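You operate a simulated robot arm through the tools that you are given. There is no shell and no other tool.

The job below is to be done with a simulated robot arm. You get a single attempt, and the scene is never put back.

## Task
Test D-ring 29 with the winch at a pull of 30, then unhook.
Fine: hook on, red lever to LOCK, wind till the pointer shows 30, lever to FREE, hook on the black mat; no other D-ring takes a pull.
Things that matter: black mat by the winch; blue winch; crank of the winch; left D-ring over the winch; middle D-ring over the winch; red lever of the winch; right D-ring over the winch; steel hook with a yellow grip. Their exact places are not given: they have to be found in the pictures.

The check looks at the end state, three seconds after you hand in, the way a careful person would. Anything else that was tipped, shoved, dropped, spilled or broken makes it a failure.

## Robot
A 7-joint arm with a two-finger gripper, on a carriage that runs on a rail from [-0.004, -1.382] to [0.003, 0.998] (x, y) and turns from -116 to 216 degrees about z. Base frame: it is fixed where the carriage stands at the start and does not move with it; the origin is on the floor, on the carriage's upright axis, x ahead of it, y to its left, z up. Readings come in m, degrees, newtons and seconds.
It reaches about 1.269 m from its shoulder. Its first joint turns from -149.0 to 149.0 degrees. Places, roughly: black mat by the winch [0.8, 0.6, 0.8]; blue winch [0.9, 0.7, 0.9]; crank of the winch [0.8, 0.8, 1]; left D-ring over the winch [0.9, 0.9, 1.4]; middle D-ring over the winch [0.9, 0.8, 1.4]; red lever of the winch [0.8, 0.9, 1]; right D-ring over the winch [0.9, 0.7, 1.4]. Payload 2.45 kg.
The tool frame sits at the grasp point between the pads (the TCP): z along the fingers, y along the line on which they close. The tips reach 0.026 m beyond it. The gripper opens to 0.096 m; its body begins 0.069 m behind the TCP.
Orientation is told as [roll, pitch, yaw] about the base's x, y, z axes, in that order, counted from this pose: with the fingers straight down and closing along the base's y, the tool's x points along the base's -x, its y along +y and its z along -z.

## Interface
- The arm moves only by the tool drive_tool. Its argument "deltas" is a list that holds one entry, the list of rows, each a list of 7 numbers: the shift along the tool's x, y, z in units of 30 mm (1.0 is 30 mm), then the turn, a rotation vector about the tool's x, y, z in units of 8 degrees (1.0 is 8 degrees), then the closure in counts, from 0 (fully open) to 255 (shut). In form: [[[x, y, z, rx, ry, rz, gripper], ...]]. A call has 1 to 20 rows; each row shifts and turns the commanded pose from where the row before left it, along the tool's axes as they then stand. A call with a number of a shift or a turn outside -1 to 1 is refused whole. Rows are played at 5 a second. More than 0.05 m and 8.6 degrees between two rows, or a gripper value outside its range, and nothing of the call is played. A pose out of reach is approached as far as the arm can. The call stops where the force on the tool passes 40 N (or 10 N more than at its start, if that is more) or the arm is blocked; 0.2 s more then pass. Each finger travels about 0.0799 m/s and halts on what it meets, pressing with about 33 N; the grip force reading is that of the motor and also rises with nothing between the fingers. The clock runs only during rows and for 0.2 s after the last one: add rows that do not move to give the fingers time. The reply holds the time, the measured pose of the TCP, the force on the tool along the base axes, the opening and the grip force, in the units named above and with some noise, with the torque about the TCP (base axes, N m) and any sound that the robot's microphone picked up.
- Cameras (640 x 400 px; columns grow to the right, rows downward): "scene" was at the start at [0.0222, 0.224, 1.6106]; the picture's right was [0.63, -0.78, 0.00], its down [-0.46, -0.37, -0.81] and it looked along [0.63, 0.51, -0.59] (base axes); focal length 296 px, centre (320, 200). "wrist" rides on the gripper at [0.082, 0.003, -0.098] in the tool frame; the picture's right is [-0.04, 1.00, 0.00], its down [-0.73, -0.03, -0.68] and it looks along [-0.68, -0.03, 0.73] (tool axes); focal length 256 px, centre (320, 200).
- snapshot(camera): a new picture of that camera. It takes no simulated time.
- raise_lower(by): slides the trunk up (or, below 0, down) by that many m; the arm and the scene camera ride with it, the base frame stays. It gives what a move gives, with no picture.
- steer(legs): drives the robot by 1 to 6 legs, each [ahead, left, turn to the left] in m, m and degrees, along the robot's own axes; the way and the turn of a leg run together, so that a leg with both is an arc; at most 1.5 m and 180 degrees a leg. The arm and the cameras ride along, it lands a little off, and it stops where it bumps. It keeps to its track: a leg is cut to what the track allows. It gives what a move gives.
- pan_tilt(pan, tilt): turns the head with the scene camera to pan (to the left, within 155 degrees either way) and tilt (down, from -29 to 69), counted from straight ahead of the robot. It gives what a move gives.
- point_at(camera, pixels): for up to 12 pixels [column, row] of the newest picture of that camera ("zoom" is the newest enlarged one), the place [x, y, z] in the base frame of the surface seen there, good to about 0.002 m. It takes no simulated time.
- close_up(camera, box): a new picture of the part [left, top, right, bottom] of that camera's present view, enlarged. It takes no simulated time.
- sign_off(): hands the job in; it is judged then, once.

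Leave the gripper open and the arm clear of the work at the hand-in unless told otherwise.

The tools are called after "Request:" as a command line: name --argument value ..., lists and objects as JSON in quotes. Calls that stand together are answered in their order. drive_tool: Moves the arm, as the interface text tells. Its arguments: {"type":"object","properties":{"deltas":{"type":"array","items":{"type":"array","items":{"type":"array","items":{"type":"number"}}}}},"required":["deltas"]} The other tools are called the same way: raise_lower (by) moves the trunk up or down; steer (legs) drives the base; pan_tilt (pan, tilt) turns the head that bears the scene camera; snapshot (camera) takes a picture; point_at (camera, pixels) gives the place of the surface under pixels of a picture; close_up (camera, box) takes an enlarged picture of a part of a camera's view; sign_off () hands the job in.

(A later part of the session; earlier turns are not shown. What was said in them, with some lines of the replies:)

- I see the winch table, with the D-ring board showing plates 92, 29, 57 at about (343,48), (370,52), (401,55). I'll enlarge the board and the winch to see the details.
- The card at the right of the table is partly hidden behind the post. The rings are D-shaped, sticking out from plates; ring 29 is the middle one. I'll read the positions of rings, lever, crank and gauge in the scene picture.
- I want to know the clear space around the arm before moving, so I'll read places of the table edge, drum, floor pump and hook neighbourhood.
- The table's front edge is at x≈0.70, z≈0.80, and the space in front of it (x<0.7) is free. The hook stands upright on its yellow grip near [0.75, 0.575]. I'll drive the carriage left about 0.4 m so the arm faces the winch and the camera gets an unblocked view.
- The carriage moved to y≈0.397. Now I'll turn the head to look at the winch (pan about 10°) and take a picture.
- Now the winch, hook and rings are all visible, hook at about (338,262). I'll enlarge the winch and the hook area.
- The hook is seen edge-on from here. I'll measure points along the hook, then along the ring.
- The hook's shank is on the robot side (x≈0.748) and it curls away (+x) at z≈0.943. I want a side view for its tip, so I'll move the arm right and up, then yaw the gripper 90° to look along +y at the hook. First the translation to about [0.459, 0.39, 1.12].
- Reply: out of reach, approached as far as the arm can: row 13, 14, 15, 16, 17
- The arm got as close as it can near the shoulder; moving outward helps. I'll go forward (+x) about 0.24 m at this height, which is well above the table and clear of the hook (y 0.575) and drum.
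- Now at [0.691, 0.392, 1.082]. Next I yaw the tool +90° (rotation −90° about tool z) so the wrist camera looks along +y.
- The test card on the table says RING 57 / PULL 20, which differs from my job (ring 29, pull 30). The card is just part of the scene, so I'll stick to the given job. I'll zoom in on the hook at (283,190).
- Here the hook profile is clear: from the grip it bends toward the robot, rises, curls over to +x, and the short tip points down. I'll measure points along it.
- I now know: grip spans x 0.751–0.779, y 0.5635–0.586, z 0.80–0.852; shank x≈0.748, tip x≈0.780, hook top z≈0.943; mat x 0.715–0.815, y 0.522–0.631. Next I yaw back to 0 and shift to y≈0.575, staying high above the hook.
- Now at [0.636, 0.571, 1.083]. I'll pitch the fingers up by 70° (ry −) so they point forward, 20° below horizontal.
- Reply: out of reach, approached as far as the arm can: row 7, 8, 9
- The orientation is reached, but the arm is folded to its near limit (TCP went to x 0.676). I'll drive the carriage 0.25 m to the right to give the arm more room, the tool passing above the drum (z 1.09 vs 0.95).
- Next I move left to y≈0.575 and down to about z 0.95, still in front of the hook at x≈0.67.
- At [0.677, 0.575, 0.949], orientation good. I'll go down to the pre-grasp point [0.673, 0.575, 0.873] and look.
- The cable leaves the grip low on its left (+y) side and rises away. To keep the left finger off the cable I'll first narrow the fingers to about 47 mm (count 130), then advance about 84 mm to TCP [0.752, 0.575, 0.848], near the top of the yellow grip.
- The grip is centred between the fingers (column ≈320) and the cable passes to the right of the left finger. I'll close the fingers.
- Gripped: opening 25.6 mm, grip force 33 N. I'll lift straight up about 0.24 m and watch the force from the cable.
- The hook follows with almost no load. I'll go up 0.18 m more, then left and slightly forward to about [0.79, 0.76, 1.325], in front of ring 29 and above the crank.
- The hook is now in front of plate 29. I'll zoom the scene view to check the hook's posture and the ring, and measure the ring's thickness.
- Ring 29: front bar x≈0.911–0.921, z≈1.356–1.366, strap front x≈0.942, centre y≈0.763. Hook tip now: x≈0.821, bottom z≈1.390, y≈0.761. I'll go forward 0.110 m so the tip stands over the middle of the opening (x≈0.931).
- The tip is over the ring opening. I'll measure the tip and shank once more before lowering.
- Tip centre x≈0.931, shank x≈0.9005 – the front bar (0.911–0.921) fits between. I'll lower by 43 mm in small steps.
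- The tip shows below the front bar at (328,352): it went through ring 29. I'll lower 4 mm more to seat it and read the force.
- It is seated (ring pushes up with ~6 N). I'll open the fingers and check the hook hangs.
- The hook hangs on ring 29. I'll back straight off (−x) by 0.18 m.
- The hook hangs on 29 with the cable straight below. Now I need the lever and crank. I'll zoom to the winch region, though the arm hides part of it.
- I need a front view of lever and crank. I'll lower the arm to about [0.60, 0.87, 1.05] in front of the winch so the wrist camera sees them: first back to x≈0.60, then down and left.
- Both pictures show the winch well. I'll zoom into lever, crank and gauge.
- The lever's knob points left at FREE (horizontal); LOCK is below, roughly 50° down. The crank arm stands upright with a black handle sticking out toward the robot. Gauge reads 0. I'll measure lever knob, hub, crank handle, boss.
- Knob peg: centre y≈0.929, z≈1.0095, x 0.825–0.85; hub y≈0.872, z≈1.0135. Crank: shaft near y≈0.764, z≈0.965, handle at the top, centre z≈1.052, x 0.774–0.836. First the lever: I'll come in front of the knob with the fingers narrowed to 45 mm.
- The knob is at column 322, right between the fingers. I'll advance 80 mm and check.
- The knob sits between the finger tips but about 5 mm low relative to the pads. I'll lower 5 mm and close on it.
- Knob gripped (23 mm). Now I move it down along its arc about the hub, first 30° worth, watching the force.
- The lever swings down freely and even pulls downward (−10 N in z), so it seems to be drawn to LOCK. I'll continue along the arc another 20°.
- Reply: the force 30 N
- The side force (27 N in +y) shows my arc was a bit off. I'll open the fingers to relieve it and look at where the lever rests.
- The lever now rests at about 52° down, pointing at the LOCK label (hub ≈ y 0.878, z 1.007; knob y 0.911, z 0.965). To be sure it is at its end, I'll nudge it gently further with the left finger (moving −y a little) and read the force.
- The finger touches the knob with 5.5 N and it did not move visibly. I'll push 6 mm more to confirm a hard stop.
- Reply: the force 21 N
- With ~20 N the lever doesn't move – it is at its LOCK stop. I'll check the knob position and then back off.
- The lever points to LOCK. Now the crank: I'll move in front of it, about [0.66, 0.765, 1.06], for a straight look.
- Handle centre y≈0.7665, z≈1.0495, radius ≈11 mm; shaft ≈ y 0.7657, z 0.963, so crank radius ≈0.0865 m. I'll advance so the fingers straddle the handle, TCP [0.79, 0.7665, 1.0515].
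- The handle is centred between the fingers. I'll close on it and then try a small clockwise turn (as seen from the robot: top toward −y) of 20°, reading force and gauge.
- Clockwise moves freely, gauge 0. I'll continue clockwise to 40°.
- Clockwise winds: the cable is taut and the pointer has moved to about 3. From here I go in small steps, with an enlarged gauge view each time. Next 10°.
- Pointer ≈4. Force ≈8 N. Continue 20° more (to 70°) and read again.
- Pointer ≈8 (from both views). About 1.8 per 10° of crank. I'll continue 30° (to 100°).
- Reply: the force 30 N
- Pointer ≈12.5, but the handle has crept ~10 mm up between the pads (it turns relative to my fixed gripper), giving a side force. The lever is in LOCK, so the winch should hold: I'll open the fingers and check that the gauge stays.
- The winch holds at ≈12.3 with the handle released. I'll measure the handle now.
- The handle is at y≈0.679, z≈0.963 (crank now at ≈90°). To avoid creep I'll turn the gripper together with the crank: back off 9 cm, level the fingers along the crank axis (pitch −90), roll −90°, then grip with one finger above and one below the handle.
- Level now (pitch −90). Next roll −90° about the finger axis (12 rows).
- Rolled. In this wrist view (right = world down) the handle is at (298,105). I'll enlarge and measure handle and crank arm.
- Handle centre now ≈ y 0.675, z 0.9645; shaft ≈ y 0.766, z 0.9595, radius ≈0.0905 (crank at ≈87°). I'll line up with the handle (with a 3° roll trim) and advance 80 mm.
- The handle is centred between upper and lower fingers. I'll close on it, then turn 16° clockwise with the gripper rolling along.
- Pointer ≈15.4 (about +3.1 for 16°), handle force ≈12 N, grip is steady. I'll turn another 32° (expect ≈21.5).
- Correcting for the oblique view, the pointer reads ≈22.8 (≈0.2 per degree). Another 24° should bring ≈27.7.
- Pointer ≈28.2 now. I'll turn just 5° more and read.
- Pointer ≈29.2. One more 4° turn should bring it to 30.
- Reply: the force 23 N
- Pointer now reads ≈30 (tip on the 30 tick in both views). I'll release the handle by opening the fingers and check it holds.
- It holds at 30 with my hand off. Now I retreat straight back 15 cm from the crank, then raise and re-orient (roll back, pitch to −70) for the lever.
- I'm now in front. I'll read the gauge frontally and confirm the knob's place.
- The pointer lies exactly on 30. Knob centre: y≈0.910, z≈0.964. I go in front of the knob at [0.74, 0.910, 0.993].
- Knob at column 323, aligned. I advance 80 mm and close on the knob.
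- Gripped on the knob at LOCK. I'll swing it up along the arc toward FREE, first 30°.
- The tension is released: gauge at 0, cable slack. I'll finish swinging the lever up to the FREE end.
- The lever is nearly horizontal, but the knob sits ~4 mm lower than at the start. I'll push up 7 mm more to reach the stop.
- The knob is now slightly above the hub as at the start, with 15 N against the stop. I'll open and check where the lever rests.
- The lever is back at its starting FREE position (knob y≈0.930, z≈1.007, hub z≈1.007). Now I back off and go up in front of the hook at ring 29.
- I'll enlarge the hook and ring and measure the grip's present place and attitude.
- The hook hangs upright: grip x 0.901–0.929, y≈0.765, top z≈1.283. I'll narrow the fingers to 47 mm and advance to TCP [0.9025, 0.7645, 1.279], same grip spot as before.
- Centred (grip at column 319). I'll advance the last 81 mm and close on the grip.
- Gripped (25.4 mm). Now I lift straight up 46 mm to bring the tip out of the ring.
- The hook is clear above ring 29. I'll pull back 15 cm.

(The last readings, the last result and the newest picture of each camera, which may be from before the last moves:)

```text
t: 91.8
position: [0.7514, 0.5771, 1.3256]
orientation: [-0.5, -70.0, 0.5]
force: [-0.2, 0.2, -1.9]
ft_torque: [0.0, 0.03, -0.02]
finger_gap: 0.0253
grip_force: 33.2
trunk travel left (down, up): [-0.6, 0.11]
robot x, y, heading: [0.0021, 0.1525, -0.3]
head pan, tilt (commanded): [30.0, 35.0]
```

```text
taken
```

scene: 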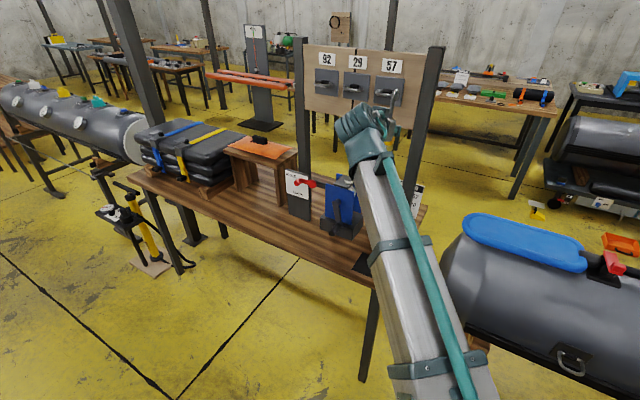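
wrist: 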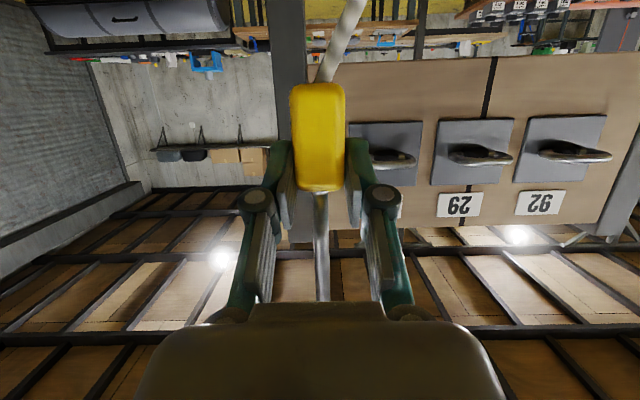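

Now above the mat at [0.751, 0.577, 1.326]. I'll lower 0.45 m (to z≈0.876) keeping the hook upright.

Request:
drive_tool --deltas '[[[0.94, 0, 0.342, 0, 0, 0, 255], [0.94, 0, 0.342, 0, 0, 0, 255], [0.94, 0, 0.342, 0, 0, 0, 255], [0.94, 0, 0.342, 0, 0, 0, 255], [0.94, 0, 0.342, 0, 0, 0, 255], [0.94, 0, 0.342, 0, 0, 0, 255], [0.94, 0, 0.342, 0, 0, 0, 255], [0.94, 0, 0.342, 0, 0, 0, 255], [0.94, 0, 0.342, 0, 0, 0, 255], [0.94, 0, 0.342, 0, 0, 0, 255], [0.94, 0, 0.342, 0, 0, 0, 255], [0.94, 0, 0.342, 0, 0, 0, 255], [0.94, 0, 0.342, 0, 0, 0, 255], [0.94, 0, 0.342, 0, 0, 0, 255], [0.94, 0, 0.342, 0, 0, 0, 255], [0, 0, 0, 0, 0, 0, 255]]]'

Request:
snapshot --camera "wrist"

Request:
snapshot --camera "scene"

Request:
close_up --camera "scene" --box '[276, 160, 436, 290]'

```text
t: 95.2
position: [0.7514, 0.5752, 0.8743]
orientation: [-0.5, -70.0, 0.4]
force: [-0.4, -0.2, -1.4]
ft_torque: [0.03, 0.04, 0.0]
finger_gap: 0.025
grip_force: 32.6
trunk travel left (down, up): [-0.6, 0.11]
robot x, y, heading: [0.0004, 0.1538, -0.1]
head pan, tilt (commanded): [30.0, 35.0]
```

```text
taken
```

wrist: 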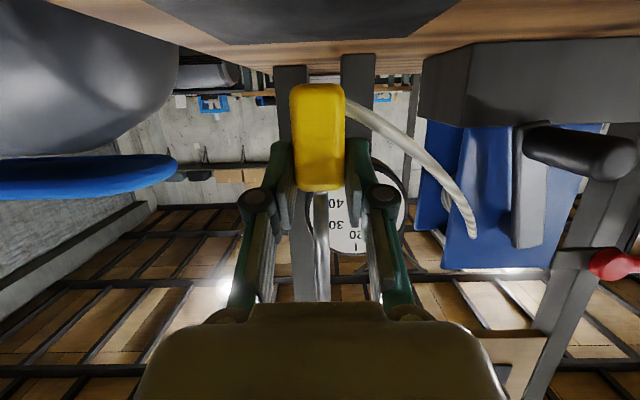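

```text
taken
```

scene: 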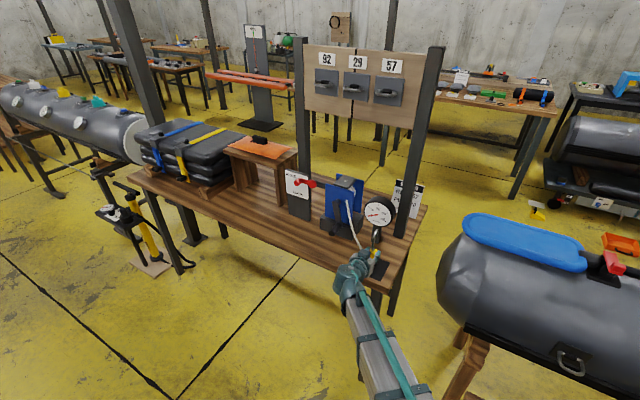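

```text
3.08 times, centred on (356, 225) of scene
```

zoom: 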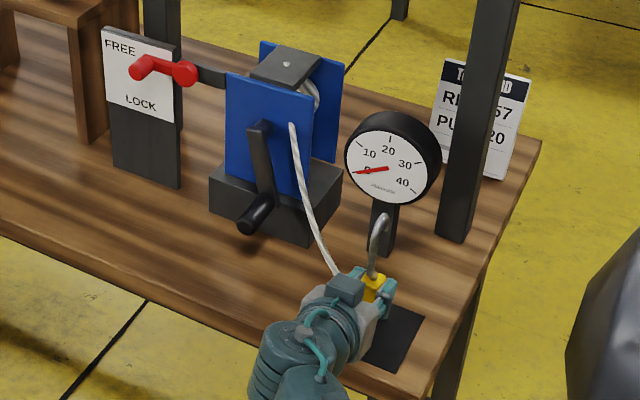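

Everything looks as before; the grip is about 26 mm above the mat. I'll lower 23 mm, then feel for contact in tiny steps.

Request:
drive_tool --deltas '[[[0.24, 0, 0.0875, 0, 0, 0, 255], [0.24, 0, 0.0875, 0, 0, 0, 255], [0.24, 0, 0.0875, 0, 0, 0, 255], [0, 0, 0, 0, 0, 0, 255]]]'

Request:
drive_tool --deltas '[[[0.047, 0, 0.017, 0, 0, 0, 255], [0, 0, 0, 0, 0, 0, 255]]]'

Request:
snapshot --camera "wrist"

```text
t: 96.2
position: [0.7517, 0.5755, 0.8515]
orientation: [-0.4, -70.0, 0.2]
force: [-0.3, 0.2, -1.5]
ft_torque: [0.01, 0.01, 0.05]
finger_gap: 0.0255
grip_force: 33.4
trunk travel left (down, up): [-0.6, 0.11]
robot x, y, heading: [-0.0014, 0.1511, -0.2]
head pan, tilt (commanded): [30.0, 35.0]
```

```text
t: 96.8
position: [0.7527, 0.5751, 0.8499]
orientation: [-0.5, -70.0, 0.5]
force: [0.6, 0.3, -1.1]
ft_torque: [-0.02, 0.02, 0.01]
finger_gap: 0.0252
grip_force: 32.8
trunk travel left (down, up): [-0.6, 0.11]
robot x, y, heading: [0.0006, 0.1468, 0.0]
head pan, tilt (commanded): [30.0, 35.0]
```

```text
taken
```

wrist: 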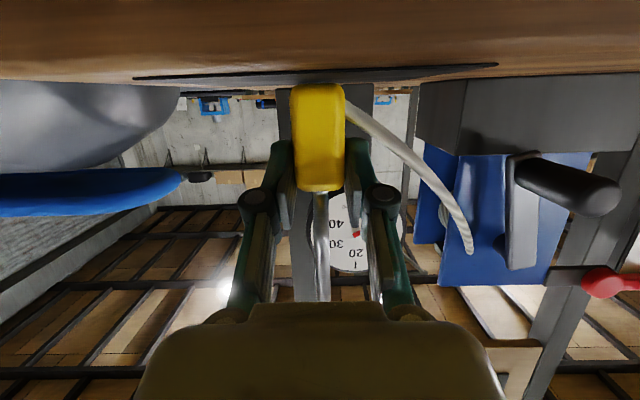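

No contact yet at z 0.850. I'll lower 1.5 mm more at a time.

Request:
drive_tool --deltas '[[[0.047, 0, 0.017, 0, 0, 0, 255], [0, 0, 0, 0, 0, 0, 255]]]'

Request:
drive_tool --deltas '[[[0.047, 0, 0.017, 0, 0, 0, 255], [0, 0, 0, 0, 0, 0, 255]]]'

```text
t: 97.4
position: [0.7519, 0.5757, 0.8491]
orientation: [-0.5, -70.0, 0.4]
force: [-0.7, 0.5, -1.3]
ft_torque: [-0.01, 0.02, 0.01]
finger_gap: 0.0256
grip_force: 32.8
trunk travel left (down, up): [-0.6, 0.11]
robot x, y, heading: [0.0009, 0.1533, -0.1]
head pan, tilt (commanded): [30.0, 35.0]
```

```text
t: 98.0
position: [0.7522, 0.5754, 0.8475]
orientation: [-0.5, -70.1, 0.4]
force: [0.3, 0.4, 0.3]
ft_torque: [0.03, -0.01, 0.01]
finger_gap: 0.0254
grip_force: 33.3
trunk travel left (down, up): [-0.6, 0.11]
robot x, y, heading: [0.0006, 0.1537, -0.2]
head pan, tilt (commanded): [30.0, 35.0]
```

Force z rose from −1.3 to +0.3 N – just touching. One more millimetre.

Request:
drive_tool --deltas '[[[0.035, 0, 0.0125, 0, 0, 0, 255], [0, 0, 0, 0, 0, 0, 255]]]'

```text
t: 98.6
position: [0.7509, 0.5754, 0.8465]
orientation: [-0.5, -70.1, 0.4]
force: [2.1, 1.2, 9.6]
ft_torque: [0.06, -0.09, 0.01]
finger_gap: 0.0254
grip_force: 32.4
trunk travel left (down, up): [-0.6, 0.11]
robot x, y, heading: [0.003, 0.1514, -0.2]
head pan, tilt (commanded): [30.0, 35.0]
```

It stands on the mat (≈10 N). I'll relieve by ~0.8 mm and open the fingers gently.

Request:
drive_tool --deltas '[[[-0.025, 0, -0.009, 0, 0, 0, 255], [0, 0, 0, 0, 0, 0, 220], [0, 0, 0, 0, 0, 0, 185], [0, 0, 0, 0, 0, 0, 165], [0, 0, 0, 0, 0, 0, 145], [0, 0, 0, 0, 0, 0, 130], [0, 0, 0, 0, 0, 0, 130]]]'

Request:
snapshot --camera "wrist"

Request:
close_up --camera "scene" --box '[316, 190, 436, 290]'

```text
t: 100.2
position: [0.7529, 0.5763, 0.8472]
orientation: [-0.5, -70.0, 0.5]
force: [-0.8, 0.1, 1.0]
ft_torque: [0.01, 0.01, -0.01]
finger_gap: 0.047
grip_force: 0.1
trunk travel left (down, up): [-0.6, 0.11]
robot x, y, heading: [0.0001, 0.148, 0.2]
head pan, tilt (commanded): [30.0, 35.0]
```

```text
taken
```

wrist: 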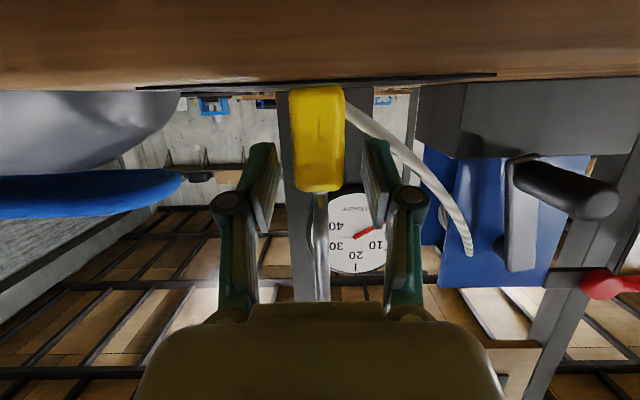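

```text
4.00 times, centred on (376, 240) of scene
```

zoom: 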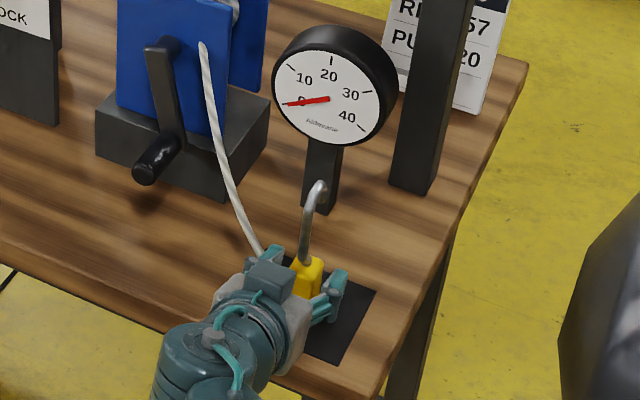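

The hook stands on the mat between the open fingers. I'll withdraw straight back along the fingers.

Request:
drive_tool --deltas '[[[0, 0, -0.5, 0, 0, 0, 130], [0, 0, -0.7, 0, 0, 0, 130], [0, 0, -0.9, 0, 0, 0, 130], [0, 0, -1, 0, 0, 0, 130], [0, 0, -1, 0, 0, 0, 90], [0, 0, 0, 0, 0, 0, 0]]]'

Request:
snapshot --camera "wrist"

Request:
close_up --camera "scene" --box '[276, 160, 436, 290]'

```text
t: 101.6
position: [0.6361, 0.576, 0.89]
orientation: [-0.5, -70.1, 0.3]
force: [0.1, -0.3, 0.1]
ft_torque: [0.03, -0.01, -0.01]
finger_gap: 0.096
grip_force: 0.1
trunk travel left (down, up): [-0.6, 0.11]
robot x, y, heading: [0.0016, 0.1509, -0.2]
head pan, tilt (commanded): [30.0, 35.0]
```

```text
taken
```

wrist: 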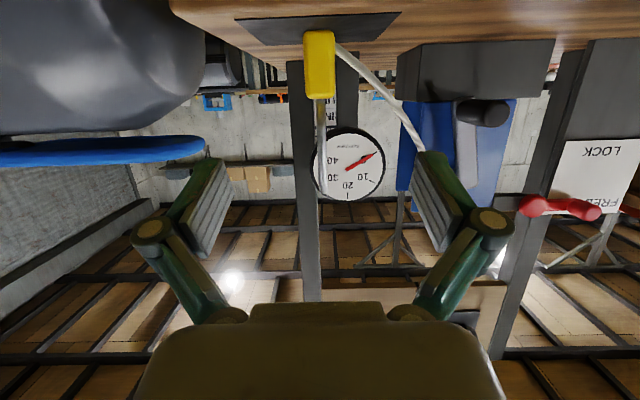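

```text
3.08 times, centred on (356, 225) of scene
```

zoom: 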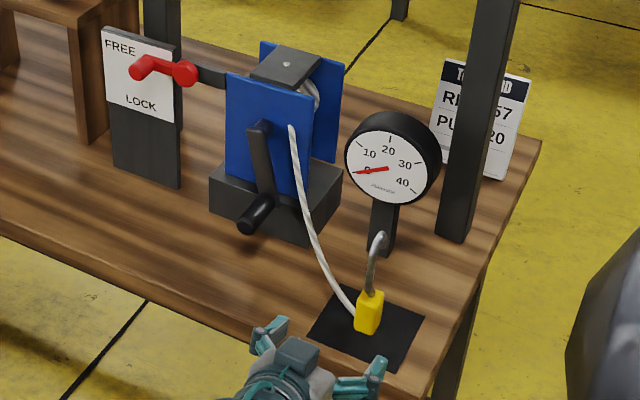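

The hook stands on the black mat, the gauge reads 0. I'll compare the lever with its first picture, using the same zoom box.

Request:
close_up --camera "scene" --box '[276, 160, 404, 240]'

Request:
close_up --camera "scene" --box '[284, 168, 364, 218]'

```text
5.00 times, centred on (340, 200) of scene
```

zoom: 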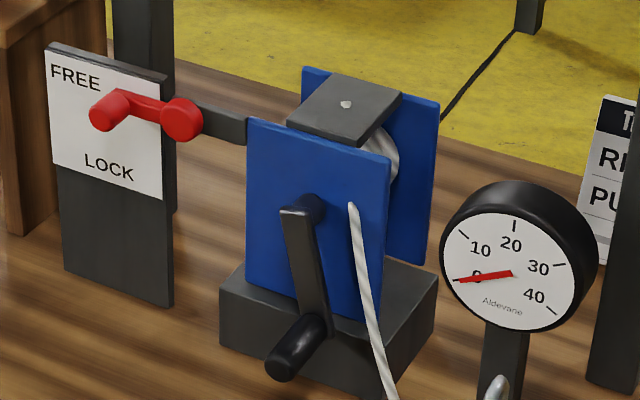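

```text
8.00 times, centred on (324, 193) of scene
```

zoom: 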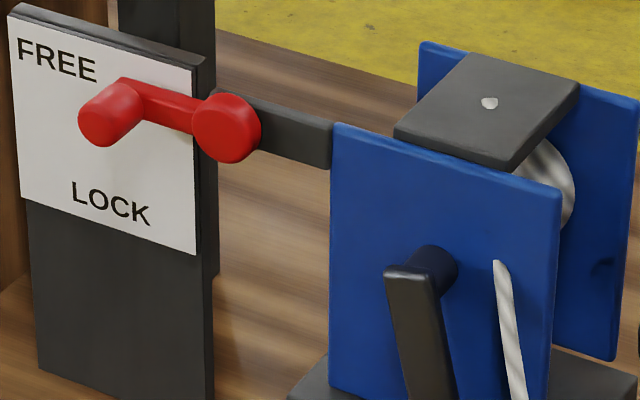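

The lever is exactly as at the start (FREE). I'll raise the arm clear of the work, gripper open, and take a final look.

Request:
drive_tool --deltas '[[[-0.6, 0, -0.9, 0, 0, 0, 0], [-0.94, 0, -0.342, 0, 0, 0, 0], [-0.94, 0, -0.342, 0, 0, 0, 0], [-0.94, 0, -0.342, 0, 0, 0, 0], [-0.94, 0, -0.342, 0, 0, 0, 0], [-0.94, 0, -0.342, 0, 0, 0, 0], [0, 0, 0, 0, 0, 0, 0]]]'

Request:
snapshot --camera "scene"

Request:
close_up --camera "scene" --box '[330, 210, 420, 300]'

```text
t: 103.2
position: [0.616, 0.577, 1.0655]
orientation: [-0.5, -69.9, 0.4]
force: [-0.2, 0.2, -0.4]
ft_torque: [0.03, 0.03, -0.01]
finger_gap: 0.096
grip_force: 0.0
trunk travel left (down, up): [-0.6, 0.11]
robot x, y, heading: [0.0027, 0.1505, -0.3]
head pan, tilt (commanded): [30.0, 35.0]
```

```text
taken
```

scene: 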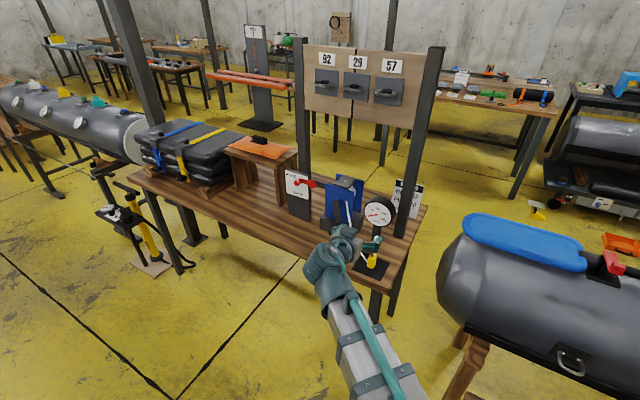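

```text
4.44 times, centred on (375, 255) of scene
```

zoom: 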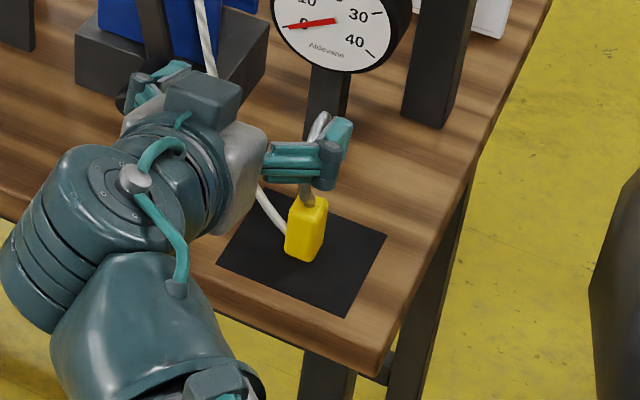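

The job is done:
- The hook stands on the black mat.
- The lever is at FREE and the gauge reads 0.
- All three rings are empty. Only ring 29 was pulled, to 30.
- The gripper is open and clear, and nothing else was disturbed.

I'm handing in now.

Request:
sign_off

```text
The job is handed in.
```

I tested D-ring 29 at a pull of 30 and unhooked it, and I've handed the job in.

- **Test:** I hooked onto ring 29, set the lever to LOCK and wound the crank until the pointer sat on the 30 mark. It stayed at 30 after I let go of the crank. No other ring was pulled.
- **Unhooking:** With the lever back at FREE, the gauge dropped to 0. I lifted the hook off the ring and stood it upright on the black mat.
- **End state:** The gripper is open and the arm is raised clear of the work. I saw nothing tipped or moved out of place. The crank handle now points down, where it stopped after winding.

A test card on the table says ring 57, pull 20. I followed your instructions instead (ring 29, pull 30).
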